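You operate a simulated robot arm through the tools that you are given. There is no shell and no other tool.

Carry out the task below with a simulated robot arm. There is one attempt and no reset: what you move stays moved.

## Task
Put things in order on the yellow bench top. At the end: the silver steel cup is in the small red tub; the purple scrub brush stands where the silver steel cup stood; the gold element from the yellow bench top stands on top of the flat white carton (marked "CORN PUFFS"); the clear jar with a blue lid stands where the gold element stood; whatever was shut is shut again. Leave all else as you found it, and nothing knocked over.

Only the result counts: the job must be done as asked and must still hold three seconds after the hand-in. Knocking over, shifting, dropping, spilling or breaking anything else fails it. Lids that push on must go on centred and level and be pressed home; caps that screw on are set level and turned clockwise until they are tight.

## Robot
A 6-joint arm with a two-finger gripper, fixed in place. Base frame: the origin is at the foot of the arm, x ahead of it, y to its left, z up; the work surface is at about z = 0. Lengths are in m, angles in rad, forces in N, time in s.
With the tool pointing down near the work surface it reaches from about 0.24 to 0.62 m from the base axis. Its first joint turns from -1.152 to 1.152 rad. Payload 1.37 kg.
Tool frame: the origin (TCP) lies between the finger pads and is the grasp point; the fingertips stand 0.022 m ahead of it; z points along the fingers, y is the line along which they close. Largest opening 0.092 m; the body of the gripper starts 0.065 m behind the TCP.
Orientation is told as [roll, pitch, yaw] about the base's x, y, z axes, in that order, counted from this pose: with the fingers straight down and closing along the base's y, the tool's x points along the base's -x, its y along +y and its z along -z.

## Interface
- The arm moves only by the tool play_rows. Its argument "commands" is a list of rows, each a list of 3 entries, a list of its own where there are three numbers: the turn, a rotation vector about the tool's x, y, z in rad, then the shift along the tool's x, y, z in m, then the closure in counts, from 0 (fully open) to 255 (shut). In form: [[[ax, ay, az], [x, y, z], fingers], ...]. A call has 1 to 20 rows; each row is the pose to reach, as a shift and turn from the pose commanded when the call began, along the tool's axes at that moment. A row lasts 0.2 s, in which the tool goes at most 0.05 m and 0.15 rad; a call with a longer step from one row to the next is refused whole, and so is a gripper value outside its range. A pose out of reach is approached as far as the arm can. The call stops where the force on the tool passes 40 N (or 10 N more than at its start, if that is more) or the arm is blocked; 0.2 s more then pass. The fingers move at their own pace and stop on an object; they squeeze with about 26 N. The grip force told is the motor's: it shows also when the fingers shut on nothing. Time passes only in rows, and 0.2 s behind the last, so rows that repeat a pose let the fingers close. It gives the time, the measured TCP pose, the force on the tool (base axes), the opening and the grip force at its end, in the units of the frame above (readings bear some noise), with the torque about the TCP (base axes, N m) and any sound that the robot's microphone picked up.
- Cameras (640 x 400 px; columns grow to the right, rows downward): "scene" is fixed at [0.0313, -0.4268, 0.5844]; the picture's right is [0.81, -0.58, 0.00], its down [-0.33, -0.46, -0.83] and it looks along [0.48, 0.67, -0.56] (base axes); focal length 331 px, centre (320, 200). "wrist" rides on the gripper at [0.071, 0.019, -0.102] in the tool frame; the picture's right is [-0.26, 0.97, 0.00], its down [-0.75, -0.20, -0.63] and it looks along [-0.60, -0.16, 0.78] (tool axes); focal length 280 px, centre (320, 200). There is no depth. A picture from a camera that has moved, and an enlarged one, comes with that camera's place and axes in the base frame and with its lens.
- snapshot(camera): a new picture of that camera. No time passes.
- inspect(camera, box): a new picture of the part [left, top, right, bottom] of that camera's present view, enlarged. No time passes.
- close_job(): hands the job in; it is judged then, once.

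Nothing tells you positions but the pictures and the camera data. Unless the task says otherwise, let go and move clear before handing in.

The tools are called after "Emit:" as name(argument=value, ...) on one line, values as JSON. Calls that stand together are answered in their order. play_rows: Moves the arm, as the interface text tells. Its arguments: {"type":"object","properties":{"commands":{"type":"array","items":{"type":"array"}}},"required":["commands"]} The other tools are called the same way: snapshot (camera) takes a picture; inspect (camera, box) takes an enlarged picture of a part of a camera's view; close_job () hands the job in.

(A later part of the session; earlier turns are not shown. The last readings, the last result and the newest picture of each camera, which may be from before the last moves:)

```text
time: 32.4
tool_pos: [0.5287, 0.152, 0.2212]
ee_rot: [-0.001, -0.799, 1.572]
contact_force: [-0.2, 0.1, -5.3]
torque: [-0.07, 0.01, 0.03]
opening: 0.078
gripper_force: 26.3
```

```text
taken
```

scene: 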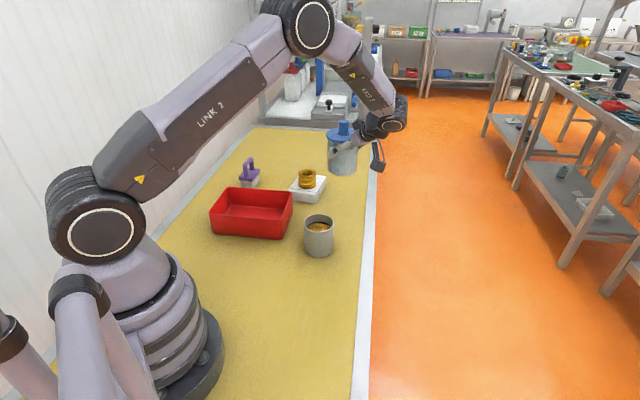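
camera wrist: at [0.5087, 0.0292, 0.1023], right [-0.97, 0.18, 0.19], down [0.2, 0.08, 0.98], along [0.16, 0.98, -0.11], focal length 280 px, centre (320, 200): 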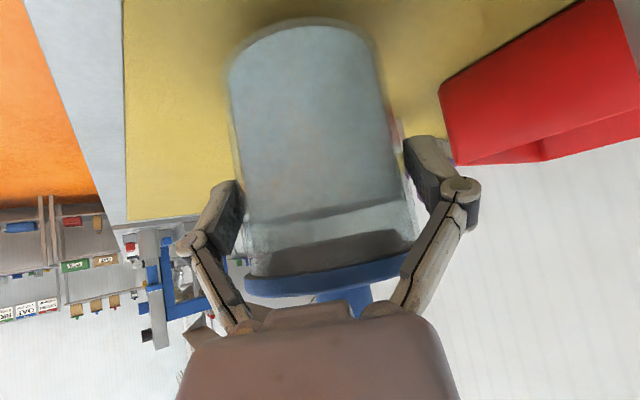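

Emit:
play_rows(commands=[[[0, 0, 0], [0.006, 0.0114, -0.0061], 255], [[0, 0, 0], [0.0166, 0.0318, -0.0171], 255], [[0, 0, 0], [0.0297, 0.0568, -0.0306], 255], [[0, 0, 0], [0.0428, 0.0818, -0.0441], 255], [[0, 0, 0], [0.0559, 0.1068, -0.0576], 255], [[0, 0, 0], [0.069, 0.1318, -0.071], 255], [[0, 0, 0], [0.082, 0.1568, -0.0845], 255], [[0, 0, 0], [0.0951, 0.1818, -0.098], 255], [[0, 0, 0], [0.107, 0.2045, -0.1102], 255], [[0, 0, 0], [0.1153, 0.2204, -0.1188], 255], [[0, 0, 0], [0.1189, 0.2272, -0.1225], 255], [[0, 0, 0], [0.1189, 0.2272, -0.1225], 255]])

Emit:
snapshot(camera="scene")

Emit:
snapshot(camera="wrist")

```text
time: 35.0
tool_pos: [0.3013, -0.0192, 0.2214]
ee_rot: [-0.003, -0.8, 1.573]
contact_force: [-0.4, -0.2, -4.4]
torque: [-0.1, -0.01, 0.02]
opening: 0.0781
gripper_force: 26.1
```

```text
taken
```

scene: 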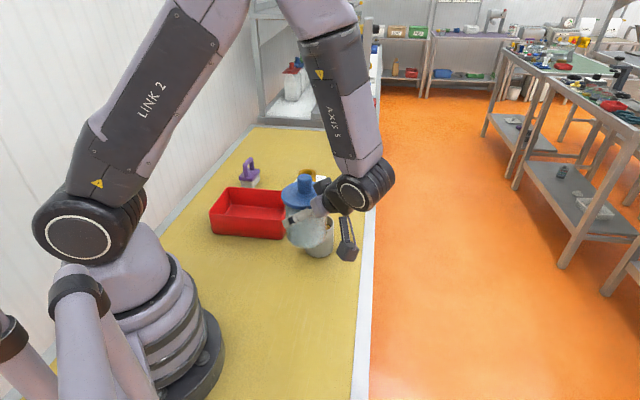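

```text
taken
camera wrist: at [0.2821, -0.1418, 0.243], right [-0.97, 0.18, 0.19], down [0.2, 0.08, 0.98], along [0.16, 0.98, -0.11], focal length 280 px, centre (320, 200)
```

wrist: 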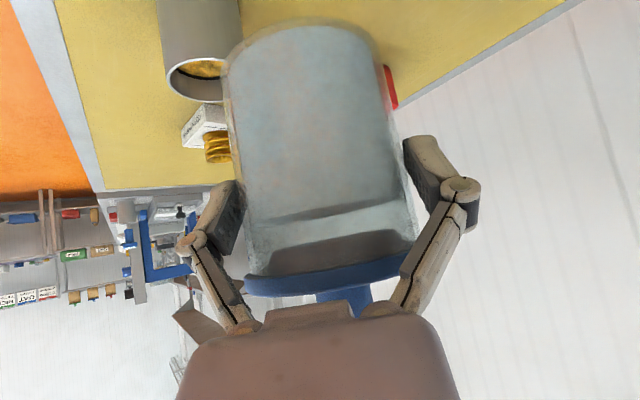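

The jar is above the target spot. I'll lower it to just above the bench.

Emit:
play_rows(commands=[[[0, 0, 0], [0.0143, 0, 0.0139], 255], [[0, 0, 0], [0.0359, 0, 0.0348], 255], [[0, 0, 0], [0.0574, 0, 0.0557], 255], [[0, 0, 0], [0.0789, 0, 0.0766], 255], [[0, 0, 0], [0.0947, 0, 0.0919], 255], [[0, 0, 0], [0.1026, 0, 0.0996], 255], [[0, 0, 0], [0.1076, 0, 0.1045], 255], [[0, 0, 0], [0.1076, 0, 0.1045], 255]])

Emit:
inspect(camera="scene", box=[240, 190, 400, 320])

Emit:
snapshot(camera="wrist")

```text
time: 36.8
tool_pos: [0.337, -0.0367, 0.0944]
ee_rot: [0.005, -0.8, 1.566]
contact_force: [0.0, 0.5, -5.8]
torque: [-0.07, -0.04, 0.01]
opening: 0.0777
gripper_force: 25.6
out of reach, approached as far as the arm can: row 3, 4, 5, 6, 7, 8
```

```text
3.08 times, centred on (320, 255) of scene
camera zoom: at [0.0313, -0.4268, 0.5844], right [0.81, -0.58, 0.0], down [-0.33, -0.46, -0.83], along [0.48, 0.67, -0.56], focal length 1019 px, centre (320, 31)
```

zoom: 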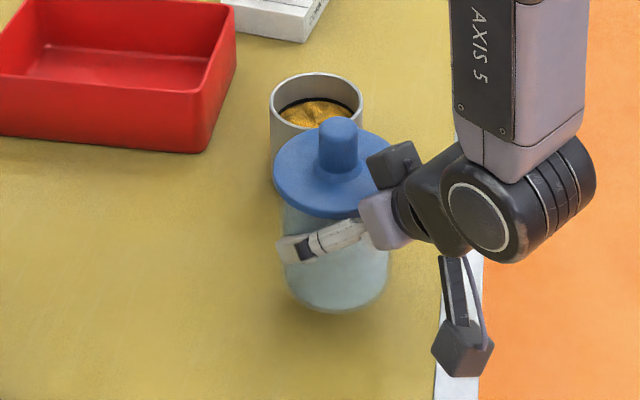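

```text
taken
camera wrist: at [0.3175, -0.1587, 0.1152], right [-0.96, 0.18, 0.19], down [0.21, 0.08, 0.97], along [0.16, 0.98, -0.11], focal length 280 px, centre (320, 200)
```

wrist: 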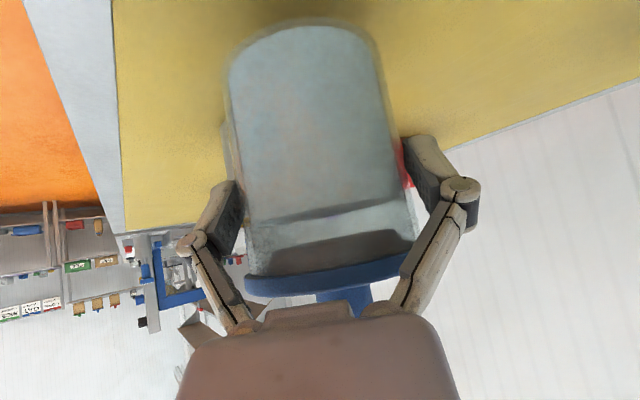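

The arm cannot reach that spot in this orientation: the wrist roll seems to be at its limit. The jar is still safely held above the bench. I'll raise it, return it to its original spot, and re-grasp it with the tool flipped 180° about its axis, which keeps the wrist near its centre.

Emit:
play_rows(commands=[[[0, 0, 0], [-0.0143, 0, -0.0139], 255], [[0, 0, 0], [-0.0359, 0, -0.0348], 255], [[0, 0, 0], [-0.0574, 0, -0.0557], 255], [[0, 0, 0], [-0.0789, 0, -0.0766], 255], [[0, 0, 0], [-0.0789, 0, -0.0766], 255]])

```text
time: 38.0
tool_pos: [0.338, -0.0371, 0.2059]
ee_rot: [0.001, -0.801, 1.572]
contact_force: [-0.9, -0.1, -4.9]
torque: [-0.04, 0.03, -0.01]
opening: 0.078
gripper_force: 26.2
```

The commanded pose follows the measured one. I'll carry the jar back over its original spot.

Emit:
play_rows(commands=[[[0, 0, 0], [-0.0071, -0.0096, 0.0063], 255], [[0, 0, 0], [-0.0213, -0.0287, 0.0188], 255], [[0, 0, 0], [-0.037, -0.0497, 0.0325], 255], [[0, 0, 0], [-0.0526, -0.0707, 0.0463], 255], [[0, 0, 0], [-0.0683, -0.0917, 0.06], 255], [[0, 0, 0], [-0.084, -0.1127, 0.0738], 255], [[0, 0, 0], [-0.0996, -0.1337, 0.0875], 255], [[0, 0, 0], [-0.1153, -0.1547, 0.1013], 255], [[0, 0, 0], [-0.1295, -0.1738, 0.1138], 255], [[0, 0, 0], [-0.138, -0.1853, 0.1213], 255], [[0, 0, 0], [-0.1423, -0.191, 0.125], 255], [[0, 0, 0], [-0.1423, -0.191, 0.125], 255]])

Emit:
snapshot(camera="scene")

```text
time: 40.6
tool_pos: [0.5265, 0.1546, 0.2188]
ee_rot: [-0.002, -0.801, 1.573]
contact_force: [-0.5, 0.5, -5.9]
torque: [-0.06, 0.0, -0.02]
opening: 0.0776
gripper_force: 25.7
```

```text
taken
```

scene: 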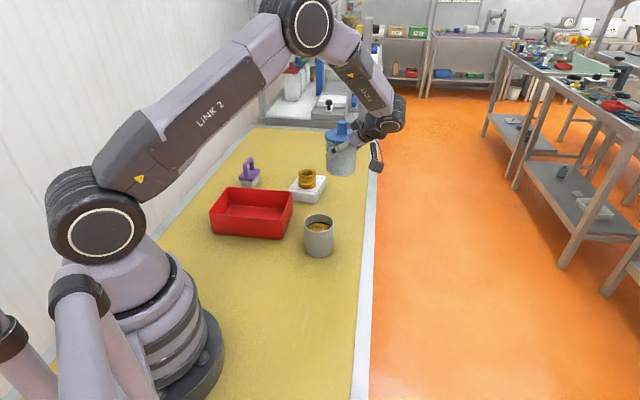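

I'll lower the jar to just above the bench.

Emit:
play_rows(commands=[[[0, 0, 0], [0.0143, 0.001, 0.0139], 255], [[0, 0, 0], [0.0359, 0.001, 0.0348], 255], [[0, 0, 0], [0.0574, 0.001, 0.0557], 255], [[0, 0, 0], [0.0789, 0.001, 0.0766], 255], [[0, 0, 0], [0.0947, 0.001, 0.0919], 255], [[0, 0, 0], [0.1033, 0.001, 0.1003], 255], [[0, 0, 0], [0.1069, 0.001, 0.1038], 255], [[0, 0, 0], [0.1069, 0.001, 0.1038], 255]])

Emit:
inspect(camera="scene", box=[310, 155, 400, 240])

```text
time: 42.4
tool_pos: [0.5255, 0.1546, 0.0703]
ee_rot: [-0.002, -0.801, 1.571]
contact_force: [-0.4, -0.2, -4.0]
torque: [-0.06, 0.0, 0.0]
opening: 0.0775
gripper_force: 26.6
```

```text
4.71 times, centred on (355, 198) of scene
camera zoom: at [0.0313, -0.4268, 0.5844], right [0.81, -0.58, 0.0], down [-0.33, -0.46, -0.83], along [0.48, 0.67, -0.56], focal length 1559 px, centre (155, 212)
```

zoom: 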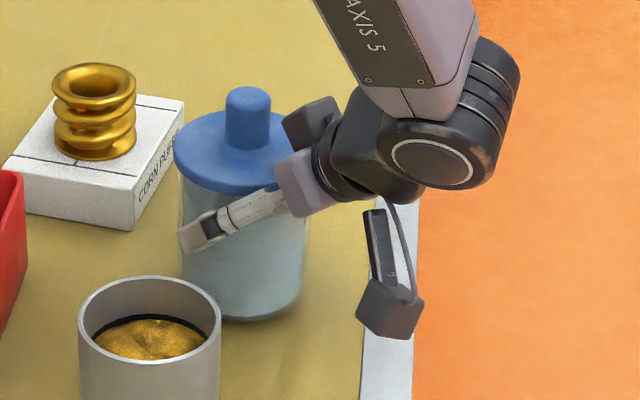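

Emit:
play_rows(commands=[[[0, 0, 0], [0.00215, 0, 0.00209], 255], [[0, 0, 0], [0.00359, 0, 0.00348], 255], [[0, 0, 0], [0.0047, 0, 0.00453], 255], [[0, 0, 0], [0.0054, 0, 0.00522], 255], [[0, 0, 0], [0.0054, 0, 0.00522], 255]])

```text
time: 43.6
tool_pos: [0.526, 0.1541, 0.0619]
ee_rot: [-0.002, -0.803, 1.573]
contact_force: [-3.8, -0.6, 5.4]
torque: [-0.26, 0.51, -0.01]
opening: 0.0773
gripper_force: 25.2
```

The jar is touching the bench. I'll relieve pressure slightly and open the fingers.

Emit:
play_rows(commands=[[[0, 0, 0], [-0.0003, 0, -0.0003], 255], [[0, 0, 0], [-0.0003, 0, -0.0003], 60], [[0, 0, 0], [-0.0003, 0, -0.0003], 0], [[0, 0, 0], [-0.0003, 0, -0.0003], 0], [[0, 0, 0], [-0.0003, 0, -0.0003], 0]])

Emit:
inspect(camera="scene", box=[310, 155, 400, 240])

Emit:
snapshot(camera="wrist")

```text
time: 44.8
tool_pos: [0.5274, 0.1534, 0.0608]
ee_rot: [-0.001, -0.803, 1.572]
contact_force: [0.5, 0.4, -0.6]
torque: [0.01, 0.02, -0.01]
opening: 0.0917
gripper_force: 0.0
```

```text
4.71 times, centred on (355, 198) of scene
camera zoom: at [0.0313, -0.4268, 0.5844], right [0.81, -0.58, 0.0], down [-0.33, -0.46, -0.83], along [0.48, 0.67, -0.56], focal length 1559 px, centre (155, 212)
```

zoom: 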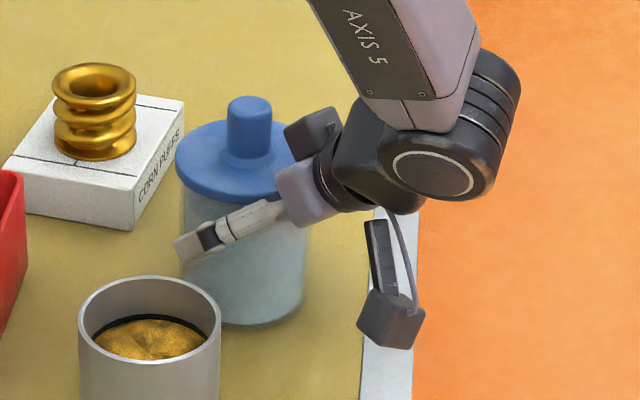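

```text
taken
camera wrist: at [0.5071, 0.0316, 0.0833], right [-0.97, 0.18, 0.19], down [0.2, 0.08, 0.98], along [0.16, 0.98, -0.11], focal length 280 px, centre (320, 200)
```

wrist: 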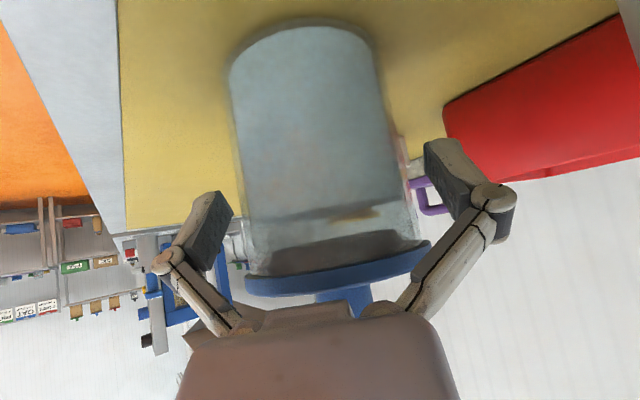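

The jar stands upright with its lid on. I'll back off horizontally, then go up.

Emit:
play_rows(commands=[[[0, 0, 0], [0.007, 0, -0.0072], 0], [[0, 0, 0], [0.0209, 0, -0.0215], 0], [[0, 0, 0], [0.0418, 0, -0.043], 0], [[0, 0, 0], [0.0627, 0, -0.0645], 0], [[0, 0, 0], [0.0766, 0, -0.0789], 0], [[0, 0, 0], [0.0551, 0, -0.0998], 0], [[0, 0, 0], [0.0264, 0, -0.1277], 0], [[0, 0, 0], [-0.0023, 0, -0.1555], 0], [[0, 0, 0], [-0.031, 0, -0.1834], 0], [[0, 0, 0], [-0.0597, 0, -0.2113], 0], [[0, 0, 0], [-0.0884, 0, -0.2391], 0], [[0, 0, 0], [-0.0956, 0, -0.2461], 0], [[0, 0, 0], [-0.0956, 0, -0.2461], 0]])

Emit:
inspect(camera="scene", box=[280, 150, 400, 260])

```text
time: 47.6
tool_pos: [0.5236, 0.0435, 0.3044]
ee_rot: [-0.001, -0.8, 1.573]
contact_force: [-0.8, -1.1, 0.1]
torque: [-0.01, 0.01, 0.01]
opening: 0.0921
gripper_force: 0.1
```

```text
3.64 times, centred on (340, 205) of scene
camera zoom: at [0.0312, -0.4268, 0.5844], right [0.81, -0.58, 0.0], down [-0.33, -0.46, -0.83], along [0.48, 0.67, -0.56], focal length 1204 px, centre (247, 182)
```

zoom: 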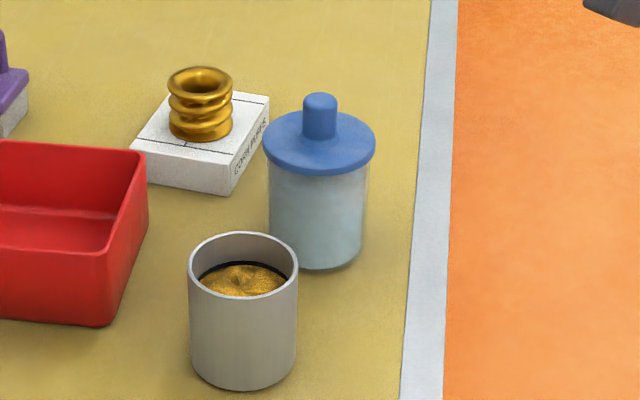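

The jar stands well. Now, in free air, I'll flip the tool by 180° about its own axis in two half-turns.

Emit:
play_rows(commands=[[[0, 0, 0.1428], [0, 0, 0], 0], [[0, 0, 0.2856], [0, 0, 0], 0], [[0, 0, 0.4284], [0, 0, 0], 0], [[0, 0, 0.5712], [0, 0, 0], 0], [[0, 0, 0.714], [0, 0, 0], 0], [[0, 0, 0.8568], [0, 0, 0], 0], [[0, 0, 0.9996], [0, 0, 0], 0], [[0, 0, 1.1424], [0, 0, 0], 0], [[0, 0, 1.2852], [0, 0, 0], 0], [[0, 0, 1.428], [0, 0, 0], 0], [[0, 0, 1.5708], [0, 0, 0], 0], [[0, 0, 1.5708], [0, 0, 0], 0]])

Emit:
play_rows(commands=[[[0, 0, 0.1428], [0, 0, 0], 0], [[0, 0, 0.2856], [0, 0, 0], 0], [[0, 0, 0.4284], [0, 0, 0], 0], [[0, 0, 0.5712], [0, 0, 0], 0], [[0, 0, 0.714], [0, 0, 0], 0], [[0, 0, 0.8568], [0, 0, 0], 0], [[0, 0, 0.9996], [0, 0, 0], 0], [[0, 0, 1.1424], [0, 0, 0], 0], [[0, 0, 1.2852], [0, 0, 0], 0], [[0, 0, 1.428], [0, 0, 0], 0], [[0, 0, 1.5708], [0, 0, 0], 0], [[0, 0, 1.5708], [0, 0, 0], 0]])

Emit:
snapshot(camera="scene")

Emit:
snapshot(camera="wrist")

```text
time: 50.2
tool_pos: [0.5267, 0.0446, 0.3028]
ee_rot: [0.801, 0.0, 0.001]
contact_force: [-0.6, 0.0, 0.4]
torque: [0.01, 0.01, -0.02]
opening: 0.0919
gripper_force: 0.0
```

```text
time: 52.8
tool_pos: [0.5251, 0.043, 0.3037]
ee_rot: [0.0, 0.802, -1.573]
contact_force: [-0.3, -0.5, -0.1]
torque: [-0.02, -0.02, -0.02]
opening: 0.0923
gripper_force: 0.0
```

```text
taken
```

scene: 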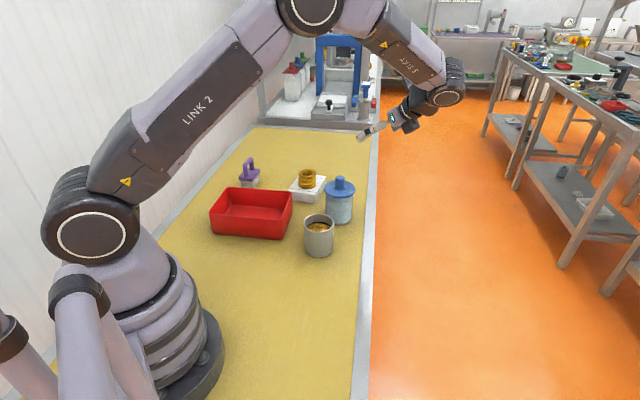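

```text
taken
camera wrist: at [0.545, 0.0201, 0.4258], right [0.96, -0.18, -0.19], down [-0.2, -0.97, -0.11], along [-0.16, 0.14, -0.98], focal length 280 px, centre (320, 200)
```

wrist: 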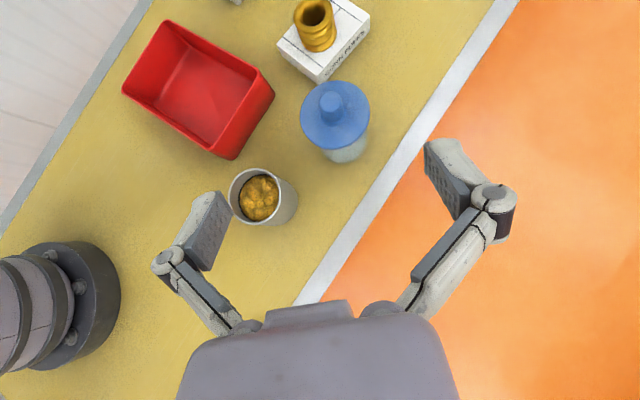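

The flip worked and gives a fine overhead view. I'll zoom to measure the jar, cup and tub from here.

Emit:
inspect(camera="wrist", box=[285, 60, 395, 170])

Emit:
inspect(camera="wrist", box=[110, 10, 310, 235])

Emit:
inspect(camera="scene", box=[310, 165, 370, 235])

```text
3.64 times, centred on (340, 115) of wrist
camera zoom: at [0.545, 0.0201, 0.4258], right [0.96, -0.18, -0.19], down [-0.2, -0.97, -0.11], along [-0.16, 0.14, -0.98], focal length 1020 px, centre (247, 509)
```

zoom: 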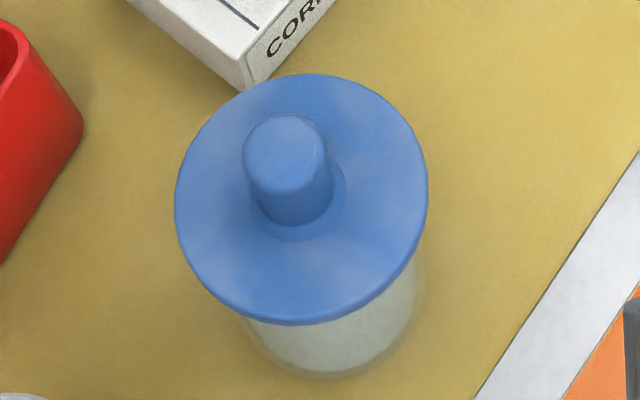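

```text
1.78 times, centred on (210, 122) of wrist
camera zoom: at [0.545, 0.0201, 0.4258], right [0.96, -0.18, -0.19], down [-0.2, -0.97, -0.11], along [-0.16, 0.14, -0.98], focal length 498 px, centre (516, 338)
```

zoom: 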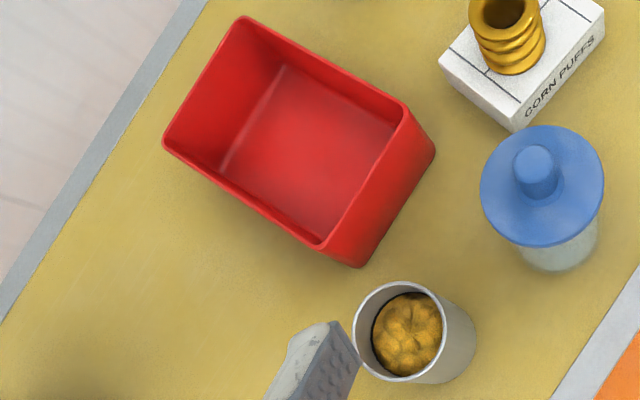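

```text
5.71 times, centred on (340, 200) of scene
camera zoom: at [0.0313, -0.4268, 0.5844], right [0.81, -0.58, 0.0], down [-0.33, -0.46, -0.83], along [0.48, 0.67, -0.56], focal length 1893 px, centre (206, 200)
```

zoom: 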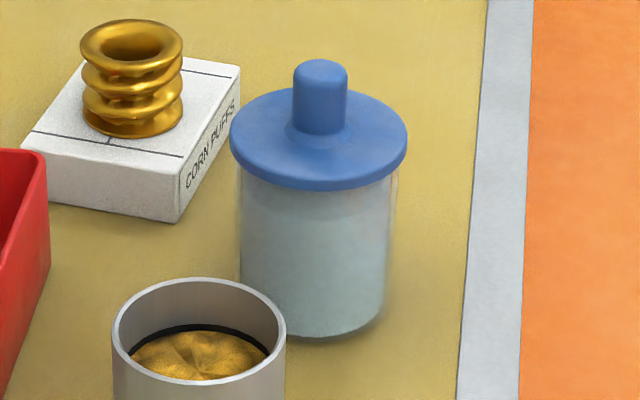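

The jar now stands near (0.526, 0.167). I'll descend to the pre-grasp point on its -y side in the flipped orientation.

Emit:
play_rows(commands=[[[0, 0, 0], [-0.022, 0, 0.0255], 0], [[0, 0, 0], [-0.046, 0, 0.0534], 0], [[0, 0, 0], [-0.072, 0.001, 0.0835], 0], [[0, 0, 0], [-0.098, 0.001, 0.1137], 0], [[0, 0, 0], [-0.124, 0.001, 0.1439], 0], [[0, 0, 0], [-0.144, 0.001, 0.1671], 0], [[0, 0, 0], [-0.1584, 0.001, 0.1838], 0], [[0, 0, 0], [-0.1584, 0.001, 0.1838], 0]])

Emit:
snapshot(camera="wrist")

Emit:
inspect(camera="scene", box=[300, 155, 440, 260])

```text
time: 54.6
tool_pos: [0.5272, 0.0655, 0.0611]
ee_rot: [0.003, 0.802, -1.57]
contact_force: [0.0, 0.4, 0.4]
torque: [0.01, 0.03, -0.05]
opening: 0.0919
gripper_force: 0.0
```

```text
taken
camera wrist: at [0.5472, 0.0418, 0.1832], right [0.97, -0.18, -0.19], down [-0.2, -0.97, -0.11], along [-0.16, 0.14, -0.98], focal length 280 px, centre (320, 200)
```

wrist: 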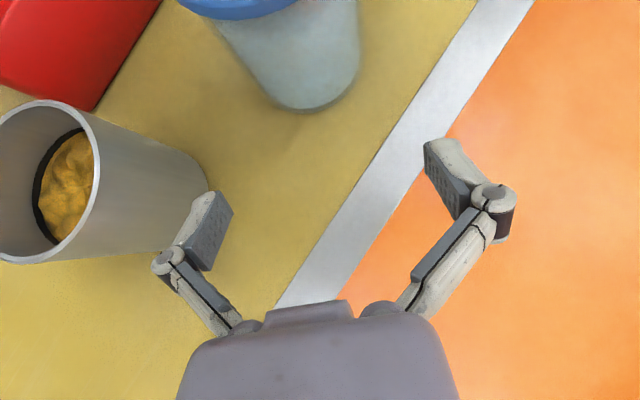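

```text
3.81 times, centred on (370, 208) of scene
camera zoom: at [0.0313, -0.4268, 0.5844], right [0.81, -0.58, 0.0], down [-0.33, -0.46, -0.83], along [0.48, 0.67, -0.56], focal length 1262 px, centre (130, 171)
```

zoom: 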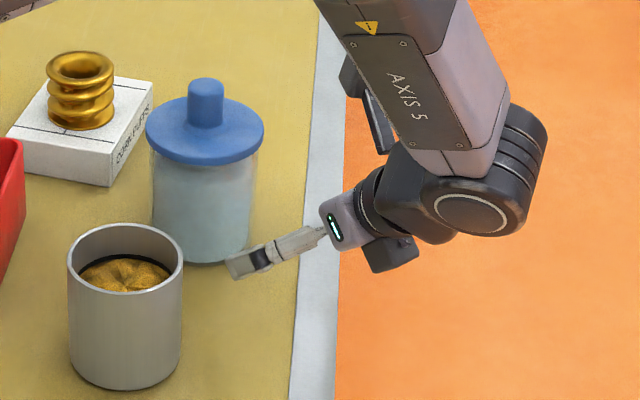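

Emit:
inspect(camera="wrist", box=[170, 0, 400, 130])

```text
2.78 times, centred on (285, 65) of wrist
camera zoom: at [0.5472, 0.0418, 0.1832], right [0.97, -0.18, -0.19], down [-0.2, -0.97, -0.11], along [-0.16, 0.14, -0.98], focal length 780 px, centre (417, 576)
```

zoom: 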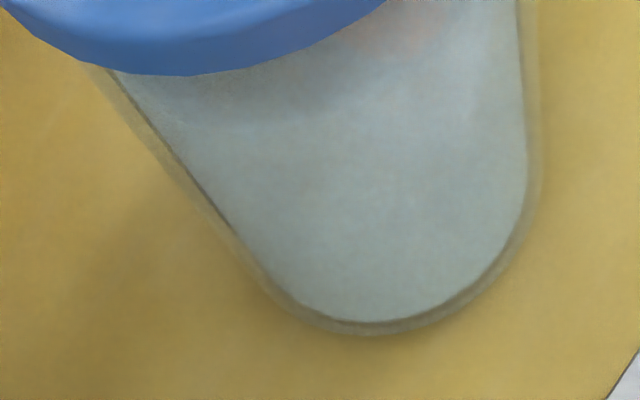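

Relative alignment looks good: jar centre directly ahead of the tool in x. I'll advance horizontally.

Emit:
play_rows(commands=[[[0, 0, 0], [0.0125, 0, 0.0128], 0], [[0, 0, 0], [0.025, 0, 0.0257], 0], [[0, 0, 0], [0.0375, 0, 0.0386], 0], [[0, 0, 0], [0.0475, 0, 0.0489], 0], [[0, 0, 0], [0.0525, 0, 0.054], 0], [[0, 0, 0], [0.0525, 0, 0.054], 0]])

Emit:
snapshot(camera="wrist")

Emit:
inspect(camera="scene", box=[300, 155, 440, 260])

```text
time: 56.0
tool_pos: [0.5264, 0.14, 0.0614]
ee_rot: [0.001, 0.799, -1.569]
contact_force: [1.0, -0.4, 0.5]
torque: [0.0, 0.02, 0.02]
opening: 0.0921
gripper_force: 0.2
```

```text
taken
camera wrist: at [0.5464, 0.1169, 0.1844], right [0.97, -0.18, -0.19], down [-0.2, -0.97, -0.11], along [-0.16, 0.14, -0.98], focal length 280 px, centre (320, 200)
```

wrist: 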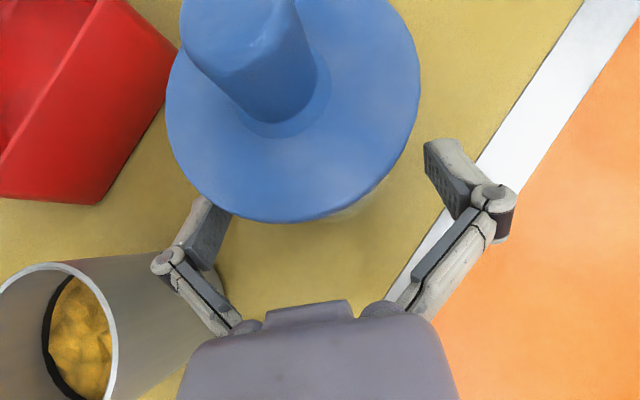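

```text
3.81 times, centred on (370, 208) of scene
camera zoom: at [0.0313, -0.4268, 0.5844], right [0.81, -0.58, 0.0], down [-0.33, -0.46, -0.83], along [0.48, 0.67, -0.56], focal length 1262 px, centre (130, 171)
```

zoom: 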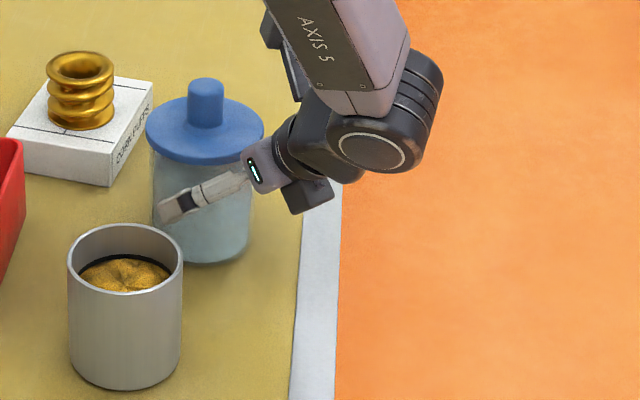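

Geometry checks out (lid front edge at y≈0.124, jar centre ≈ (0.5265, 0.167)). I'll advance the last 1.5 cm and close.

Emit:
play_rows(commands=[[[0, 0, 0], [0.0035, 0, 0.0036], 0], [[0, 0, 0], [0.007, 0, 0.0072], 0], [[0, 0, 0], [0.0101, 0, 0.0104], 0], [[0, 0, 0], [0.0101, 0, 0.0104], 0]])

Emit:
inspect(camera="scene", box=[310, 155, 400, 240])

Emit:
snapshot(camera="wrist")

```text
time: 57.0
tool_pos: [0.5283, 0.155, 0.0639]
ee_rot: [0.003, 0.802, -1.569]
contact_force: [0.0, 0.7, -0.1]
torque: [-0.01, 0.04, 0.02]
opening: 0.0921
gripper_force: 0.0
```

```text
4.71 times, centred on (355, 198) of scene
camera zoom: at [0.0313, -0.4268, 0.5844], right [0.81, -0.58, 0.0], down [-0.33, -0.46, -0.83], along [0.48, 0.67, -0.56], focal length 1559 px, centre (155, 212)
```

zoom: 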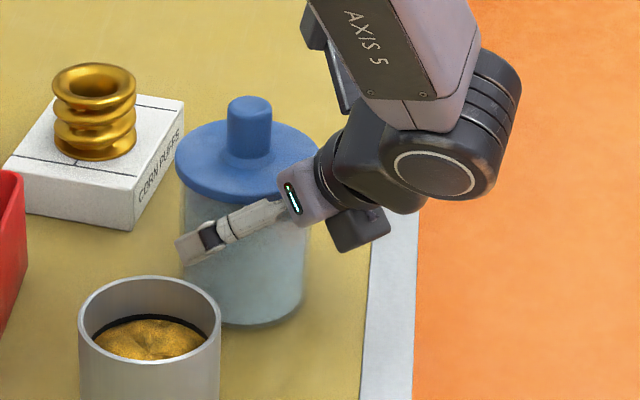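

```text
taken
camera wrist: at [0.5467, 0.131, 0.1845], right [0.97, -0.18, -0.19], down [-0.2, -0.97, -0.11], along [-0.16, 0.14, -0.98], focal length 280 px, centre (320, 200)
```

wrist: 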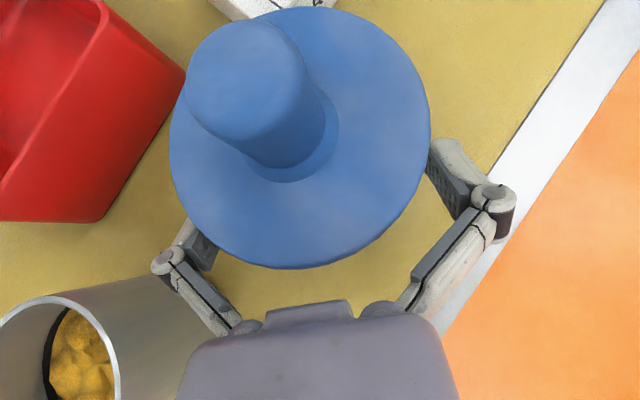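

The lid has a clear gap to the palm. Closing on the body.

Emit:
play_rows(commands=[[[0, 0, 0], [0, 0, 0], 60], [[0, 0, 0], [0, 0, 0], 255], [[0, 0, 0], [0, 0, 0], 255], [[0, 0, 0], [0, 0, 0], 255], [[0, 0, 0], [0, 0, 0], 255]])

Emit:
play_rows(commands=[[[0, 0, 0], [0.0018, 0, -0.00174], 255], [[0, 0, 0], [0.0036, 0, -0.0035], 255], [[0, 0, 0], [0.0072, 0, -0.007], 255], [[0, 0, 0], [0.0108, 0, -0.01045], 255], [[0, 0, 0], [0.0143, 0, -0.0139], 255], [[0, 0, 0], [0.0143, 0, -0.0139], 255]])

Emit:
inspect(camera="scene", box=[310, 155, 400, 240])

Emit:
snapshot(camera="wrist")

```text
time: 58.2
tool_pos: [0.527, 0.1537, 0.0626]
ee_rot: [0.002, 0.802, -1.57]
contact_force: [-2.2, -0.8, 3.0]
torque: [-0.06, 0.19, -0.01]
opening: 0.0778
gripper_force: 26.3
```

```text
time: 59.6
tool_pos: [0.5277, 0.1562, 0.0827]
ee_rot: [0.0, 0.8, -1.569]
contact_force: [0.0, -0.2, -5.4]
torque: [-0.05, -0.02, 0.0]
opening: 0.0774
gripper_force: 26.1
```

```text
4.71 times, centred on (355, 198) of scene
camera zoom: at [0.0313, -0.4268, 0.5844], right [0.81, -0.58, 0.0], down [-0.33, -0.46, -0.83], along [0.48, 0.67, -0.56], focal length 1559 px, centre (155, 212)
```

zoom: 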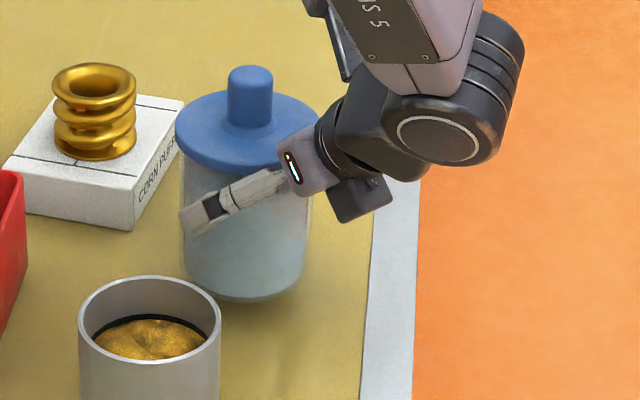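

```text
taken
camera wrist: at [0.5462, 0.1316, 0.2039], right [0.97, -0.18, -0.19], down [-0.2, -0.97, -0.11], along [-0.16, 0.14, -0.98], focal length 280 px, centre (320, 200)
```

wrist: 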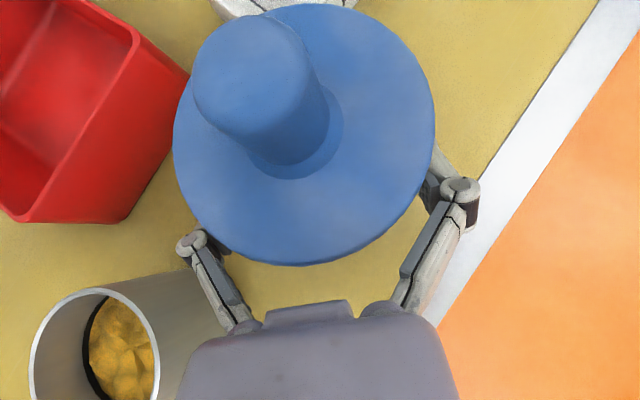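

Lifted cleanly with the lid seated. I'll raise further and carry it across.

Emit:
play_rows(commands=[[[0, 0, 0], [0.0143, 0, -0.0139], 255], [[0, 0, 0], [0.0359, 0, -0.0348], 255], [[0, 0, 0], [0.0574, 0, -0.0557], 255], [[0, 0, 0], [0.0789, 0, -0.0766], 255], [[0, 0, 0], [0.0947, 0, -0.0919], 255], [[0, 0, 0], [0.1004, 0, -0.0975], 255], [[0, 0, 0], [0.1004, 0, -0.0975], 255]])

Emit:
play_rows(commands=[[[0, 0, 0], [-0.0061, -0.0113, -0.0062], 255], [[0, 0, 0], [-0.017, -0.0317, -0.0175], 255], [[0, 0, 0], [-0.0303, -0.0566, -0.0312], 255], [[0, 0, 0], [-0.0436, -0.0814, -0.0449], 255], [[0, 0, 0], [-0.057, -0.1063, -0.0587], 255], [[0, 0, 0], [-0.0703, -0.1312, -0.0724], 255], [[0, 0, 0], [-0.0836, -0.1561, -0.0861], 255], [[0, 0, 0], [-0.097, -0.181, -0.0998], 255], [[0, 0, 0], [-0.1091, -0.2036, -0.1123], 255], [[0, 0, 0], [-0.1176, -0.2194, -0.1211], 255], [[0, 0, 0], [-0.1212, -0.2262, -0.1248], 255], [[0, 0, 0], [-0.1212, -0.2262, -0.1248], 255]])

Emit:
snapshot(camera="scene")

Emit:
snapshot(camera="wrist")

```text
time: 61.2
tool_pos: [0.5276, 0.1556, 0.2214]
ee_rot: [0.003, 0.799, -1.568]
contact_force: [-0.1, -0.1, -4.6]
torque: [-0.04, 0.0, -0.01]
opening: 0.0777
gripper_force: 26.4
```

```text
time: 63.8
tool_pos: [0.2999, -0.0186, 0.2209]
ee_rot: [0.001, 0.799, -1.569]
contact_force: [0.3, -1.1, -5.1]
torque: [-0.06, 0.0, 0.04]
opening: 0.0776
gripper_force: 25.9
```

```text
taken
```

scene: 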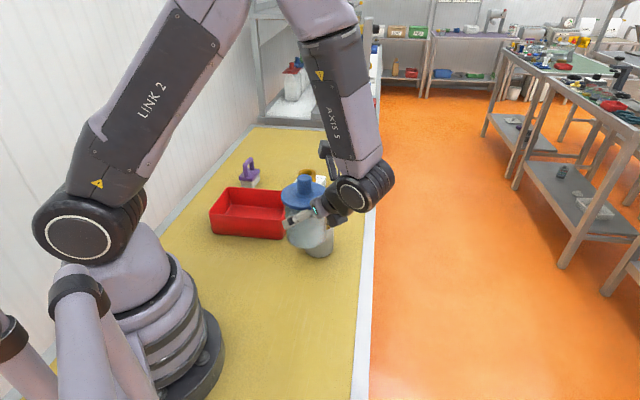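

```text
taken
camera wrist: at [0.3195, -0.0432, 0.3436], right [0.97, -0.18, -0.19], down [-0.2, -0.97, -0.11], along [-0.16, 0.14, -0.98], focal length 280 px, centre (320, 200)
```

wrist: 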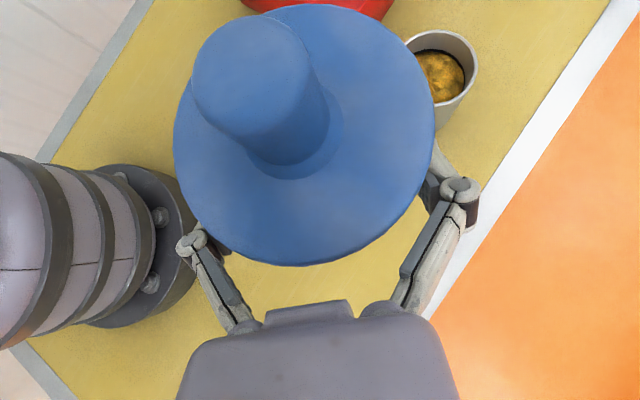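

Over the target spot. I'll lower in stages, checking reach.

Emit:
play_rows(commands=[[[0, 0, 0], [-0.0143, 0.001, 0.0139], 255], [[0, 0, 0], [-0.0359, 0.001, 0.0348], 255], [[0, 0, 0], [-0.0574, 0.001, 0.0557], 255], [[0, 0, 0], [-0.0574, 0.001, 0.0557], 255]])

```text
time: 64.8
tool_pos: [0.3022, -0.0203, 0.1408]
ee_rot: [0.001, 0.798, -1.57]
contact_force: [0.3, 0.7, -5.7]
torque: [-0.04, 0.01, -0.03]
opening: 0.0773
gripper_force: 26.5
```

Emit:
play_rows(commands=[[[0, 0, 0], [-0.0179, 0, 0.0174], 255], [[0, 0, 0], [-0.033, 0, 0.032], 255], [[0, 0, 0], [-0.043, 0, 0.0418], 255], [[0, 0, 0], [-0.0488, 0, 0.0474], 255], [[0, 0, 0], [-0.0488, 0, 0.0474], 255]])

Emit:
inspect(camera="scene", box=[240, 190, 400, 320])

Emit:
snapshot(camera="wrist")

```text
time: 66.0
tool_pos: [0.3026, -0.018, 0.0735]
ee_rot: [0.001, 0.8, -1.57]
contact_force: [-0.3, -0.5, -5.5]
torque: [-0.07, 0.0, -0.02]
opening: 0.0773
gripper_force: 25.6
```

```text
3.08 times, centred on (320, 255) of scene
camera zoom: at [0.0313, -0.4268, 0.5844], right [0.81, -0.58, 0.0], down [-0.33, -0.46, -0.83], along [0.48, 0.67, -0.56], focal length 1019 px, centre (320, 31)
```

zoom: 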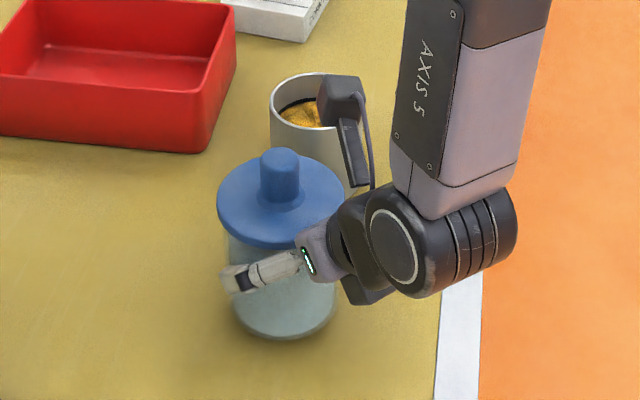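

```text
taken
camera wrist: at [0.3214, -0.0428, 0.1957], right [0.97, -0.18, -0.19], down [-0.2, -0.97, -0.11], along [-0.16, 0.14, -0.98], focal length 280 px, centre (320, 200)
```

wrist: 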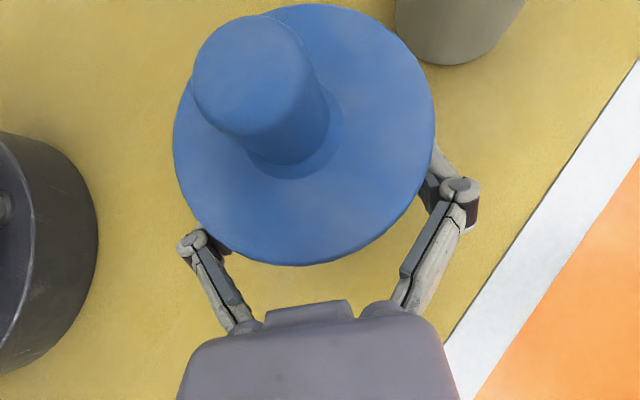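

The jar is about 1 cm above the bench and well positioned. Lowering slowly to contact.

Emit:
play_rows(commands=[[[0, 0, 0], [-0.0029, 0, 0.0028], 255], [[0, 0, 0], [-0.005, 0, 0.0049], 255], [[0, 0, 0], [-0.0065, 0, 0.0063], 255], [[0, 0, 0], [-0.0072, 0, 0.007], 255], [[0, 0, 0], [-0.0072, 0, 0.007], 255]])

```text
time: 67.2
tool_pos: [0.3014, -0.0195, 0.0636]
ee_rot: [0.001, 0.802, -1.569]
contact_force: [0.2, 0.1, -4.3]
torque: [-0.06, 0.03, -0.03]
opening: 0.0777
gripper_force: 25.9
```

Emit:
play_rows(commands=[[[0, 0, 0], [-0.0007, 0, 0.0007], 255], [[0, 0, 0], [-0.0012, 0, 0.0012], 255], [[0, 0, 0], [-0.0012, 0, 0.0012], 255]])

```text
time: 68.0
tool_pos: [0.3018, -0.0183, 0.0614]
ee_rot: [0.002, 0.802, -1.569]
contact_force: [-2.3, -2.1, 14.9]
torque: [0.2, 0.16, -0.21]
opening: 0.0774
gripper_force: 25.8
```

The jar is on the bench. Relieving pressure, then opening.

Emit:
play_rows(commands=[[[0, 0, 0], [0.0006, 0, -0.0006], 255], [[0, 0, 0], [0.0006, 0, -0.0006], 255], [[0, 0, 0], [0.0006, 0, -0.0006], 60], [[0, 0, 0], [0.0006, 0, -0.0006], 0], [[0, 0, 0], [0.0006, 0, -0.0006], 0], [[0, 0, 0], [0.0006, 0, -0.0006], 0]])

Emit:
snapshot(camera="wrist")

Emit:
inspect(camera="scene", box=[240, 190, 400, 320])

```text
time: 69.4
tool_pos: [0.3018, -0.0189, 0.0624]
ee_rot: [0.002, 0.801, -1.571]
contact_force: [-1.3, 0.3, 0.7]
torque: [-0.01, -0.02, -0.03]
opening: 0.0922
gripper_force: 0.0
```

```text
taken
camera wrist: at [0.3208, -0.0422, 0.1847], right [0.97, -0.18, -0.19], down [-0.2, -0.97, -0.11], along [-0.16, 0.14, -0.98], focal length 280 px, centre (320, 200)
```

wrist: 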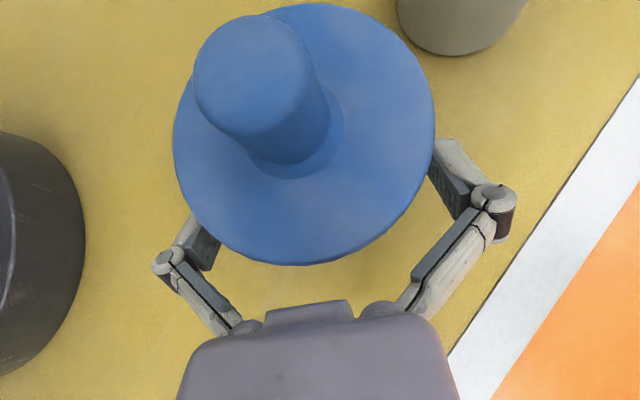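

```text
3.08 times, centred on (320, 255) of scene
camera zoom: at [0.0313, -0.4268, 0.5844], right [0.81, -0.58, 0.0], down [-0.33, -0.46, -0.83], along [0.48, 0.67, -0.56], focal length 1019 px, centre (320, 31)
```

zoom: 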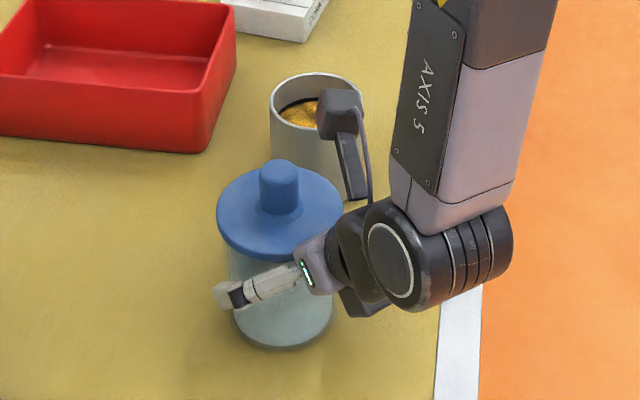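

The jar stands at the target with the lid on. I'll back out horizontally, then rise.

Emit:
play_rows(commands=[[[0, 0, 0], [-0.007, 0, -0.0072], 0], [[0, 0, 0], [-0.0209, 0, -0.0215], 0], [[0, 0, 0], [-0.0383, 0, -0.0395], 0], [[0, 0, 0], [-0.0557, 0, -0.0574], 0], [[0, 0, 0], [-0.0697, 0, -0.0717], 0], [[0, 0, 0], [-0.0697, 0, -0.0717], 0]])

Emit:
inspect(camera="scene", box=[240, 190, 400, 320])

```text
time: 70.8
tool_pos: [0.3023, -0.1196, 0.0619]
ee_rot: [0.001, 0.8, -1.568]
contact_force: [-0.1, -0.2, -0.6]
torque: [-0.03, 0.01, -0.03]
opening: 0.0921
gripper_force: 0.2
```

```text
3.08 times, centred on (320, 255) of scene
camera zoom: at [0.0312, -0.4268, 0.5844], right [0.81, -0.58, 0.0], down [-0.33, -0.46, -0.83], along [0.48, 0.67, -0.56], focal length 1019 px, centre (320, 31)
```

zoom: 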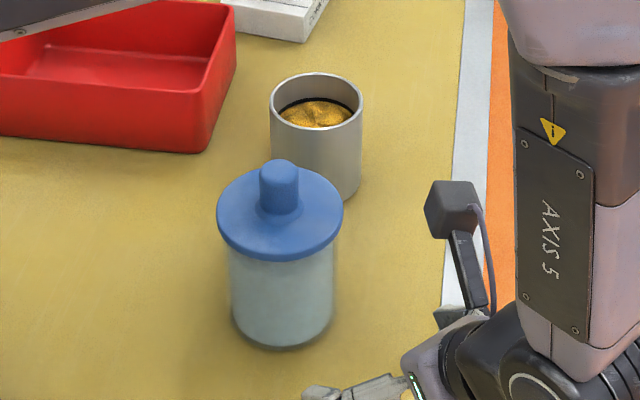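

The jar sits right where the ring was. I'll rise and bring the tool back to vertical.

Emit:
play_rows(commands=[[[0, 0, 0], [0.0215, 0, -0.0209], 0], [[0, 0, 0], [0.0502, 0, -0.0488], 0], [[0, 0, 0], [0.0789, 0, -0.0766], 0], [[0, 0, 0], [0.1076, 0, -0.1045], 0], [[0, 0, 0], [0.1363, 0, -0.1324], 0], [[0, 0, 0], [0.165, 0, -0.1602], 0], [[0, 0, 0], [0.1722, 0, -0.1672], 0], [[0, -0.1333, 0], [0.1722, 0, -0.1672], 0], [[0, -0.2667, 0], [0.1722, 0, -0.1672], 0], [[0, -0.4, 0], [0.1722, 0, -0.1672], 0], [[0, -0.5333, 0], [0.1722, 0, -0.1672], 0], [[0, -0.6667, 0], [0.1722, 0, -0.1672], 0], [[0, -0.8, 0], [0.1722, 0, -0.1672], 0], [[0, -0.8, 0], [0.1722, 0, -0.1672], 0]])

```text
time: 73.8
tool_pos: [0.3017, -0.1185, 0.3015]
ee_rot: [0.002, -0.001, -1.571]
contact_force: [0.5, 0.0, -0.8]
torque: [0.01, 0.0, 0.01]
opening: 0.0921
gripper_force: 0.1
```

Emit:
play_rows(commands=[[[0, 0, -0.14], [0.0124, 0.0058, 0], 0], [[0, 0, -0.28], [0.0248, 0.0115, 0], 0], [[0, 0, -0.42], [0.0371, 0.0173, 0], 0], [[0, 0, -0.56], [0.0495, 0.0231, 0], 0], [[0, 0, -0.7], [0.0619, 0.0288, 0], 0], [[0, 0, -0.84], [0.0743, 0.0346, 0], 0], [[0, 0, -0.98], [0.0867, 0.0404, 0], 0], [[0, 0, -1.12], [0.0991, 0.0461, 0], 0], [[0, 0, -1.26], [0.1114, 0.0519, 0], 0], [[0, 0, -1.4], [0.1238, 0.0576, 0], 0], [[0, 0, -1.54], [0.1362, 0.0634, 0], 0], [[0, 0, -1.68], [0.1486, 0.0692, 0], 0], [[0, 0, -1.82], [0.161, 0.0749, 0], 0], [[0, 0, -1.96], [0.1733, 0.0807, 0], 0], [[0, 0, -2.1], [0.1857, 0.0865, 0], 0], [[0, 0, -2.24], [0.1981, 0.0922, 0], 0], [[0, 0, -2.379], [0.2105, 0.098, 0], 0], [[0, 0, -2.379], [0.2105, 0.098, 0], 0]])

Emit:
snapshot(camera="wrist")

Emit:
snapshot(camera="scene")

```text
time: 77.6
tool_pos: [0.3999, 0.0921, 0.3027]
ee_rot: [0.001, -0.001, 0.812]
contact_force: [0.0, -0.4, 0.3]
torque: [0.01, -0.01, 0.01]
opening: 0.092
gripper_force: 0.1
```

```text
taken
camera wrist: at [0.3374, 0.0537, 0.4049], right [-0.52, 0.85, 0.0], down [0.67, 0.41, 0.63], along [0.53, 0.32, -0.78], focal length 280 px, centre (320, 200)
```

wrist: 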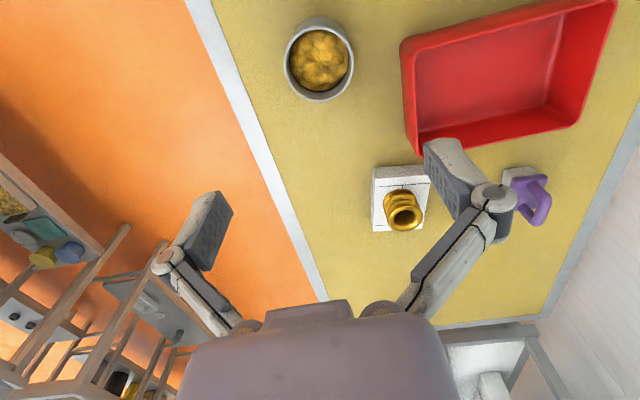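

```text
taken
```

scene: 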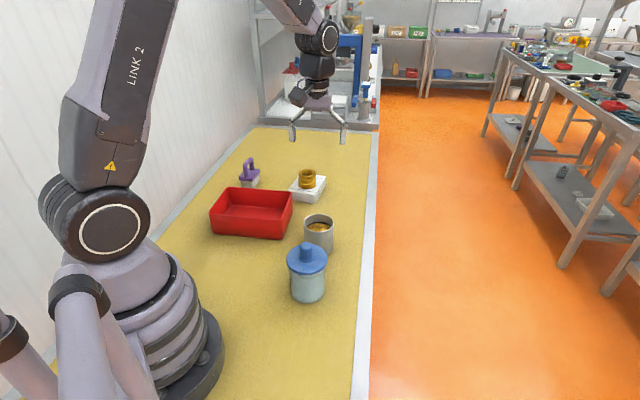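

Emit:
inspect(camera="wrist", box=[260, 0, 380, 120])

Emit:
inspect(camera="wrist", box=[390, 0, 630, 170])

Emit:
inspect(camera="scene", box=[280, 200, 370, 310])

```text
3.33 times, centred on (320, 60) of wrist
camera zoom: at [0.3374, 0.0537, 0.4049], right [-0.52, 0.85, 0.0], down [0.67, 0.41, 0.63], along [0.53, 0.32, -0.78], focal length 935 px, centre (320, 667)
```

zoom: 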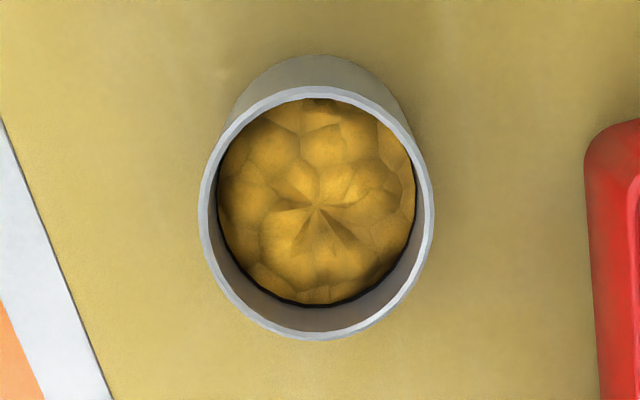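

```text
2.35 times, centred on (510, 85) of wrist
camera zoom: at [0.3374, 0.0537, 0.4049], right [-0.52, 0.85, 0.0], down [0.67, 0.41, 0.63], along [0.53, 0.32, -0.78], focal length 660 px, centre (-127, 471)
```

zoom: 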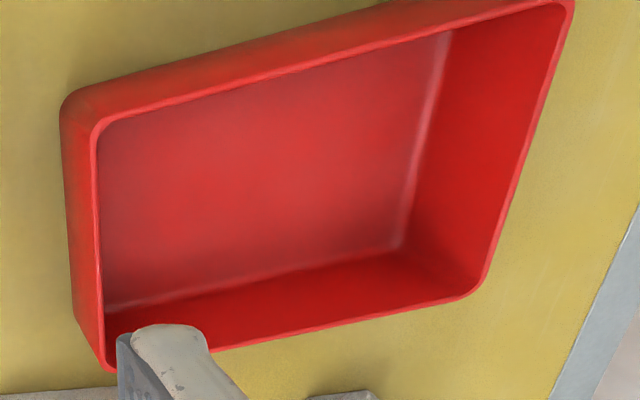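

```text
3.64 times, centred on (325, 255) of scene
camera zoom: at [0.0313, -0.4268, 0.5844], right [0.81, -0.58, 0.0], down [-0.33, -0.46, -0.83], along [0.48, 0.67, -0.56], focal length 1204 px, centre (302, 0)
```

zoom: 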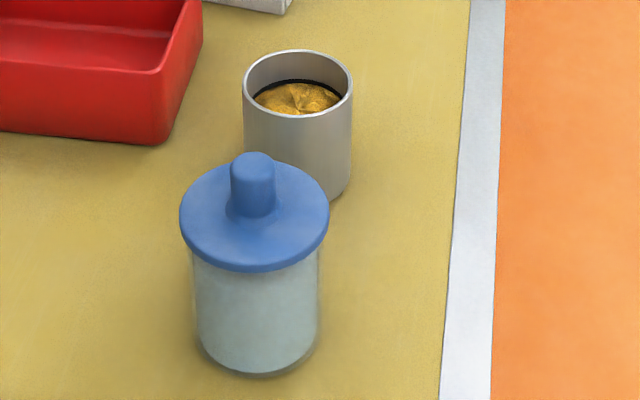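

The cup is at (0.4005, 0.0915) and the tub is centred near (0.315, 0.290) with its long side at 45°, matching my finger line. I'll descend over the cup with open fingers.

Emit:
play_rows(commands=[[[0, 0, 0], [0, -0.0008, 0.03], 0], [[0, 0, 0], [0, -0.0008, 0.07], 0], [[0, 0, 0], [0, -0.0008, 0.11], 0], [[0, 0, 0], [0, -0.0008, 0.145], 0], [[0, 0, 0], [0, -0.0008, 0.17], 0], [[0, 0, 0], [0, -0.0008, 0.18], 0], [[0, 0, 0], [0, -0.0008, 0.18], 0]])

Emit:
snapshot(camera="wrist")

Emit:
inspect(camera="scene", box=[250, 150, 390, 300])

```text
time: 79.2
tool_pos: [0.402, 0.0903, 0.1218]
ee_rot: [0.0, -0.002, 0.81]
contact_force: [1.0, -0.7, 0.3]
torque: [0.01, 0.05, -0.01]
opening: 0.092
gripper_force: 0.2
```

```text
taken
camera wrist: at [0.3382, 0.0525, 0.2239], right [-0.52, 0.86, 0.0], down [0.67, 0.4, 0.63], along [0.54, 0.32, -0.78], focal length 280 px, centre (320, 200)
```

wrist: 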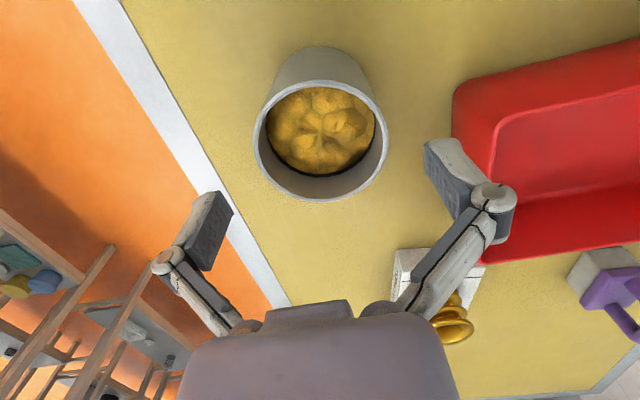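

```text
2.67 times, centred on (320, 225) of scene
camera zoom: at [0.0313, -0.4268, 0.5844], right [0.81, -0.58, 0.0], down [-0.33, -0.46, -0.83], along [0.48, 0.67, -0.56], focal length 883 px, centre (320, 133)
```

zoom: 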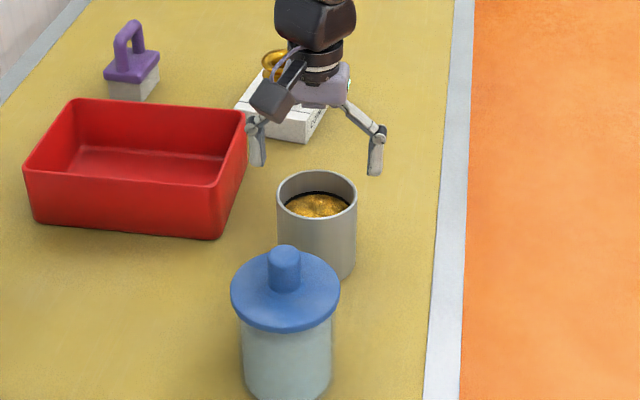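

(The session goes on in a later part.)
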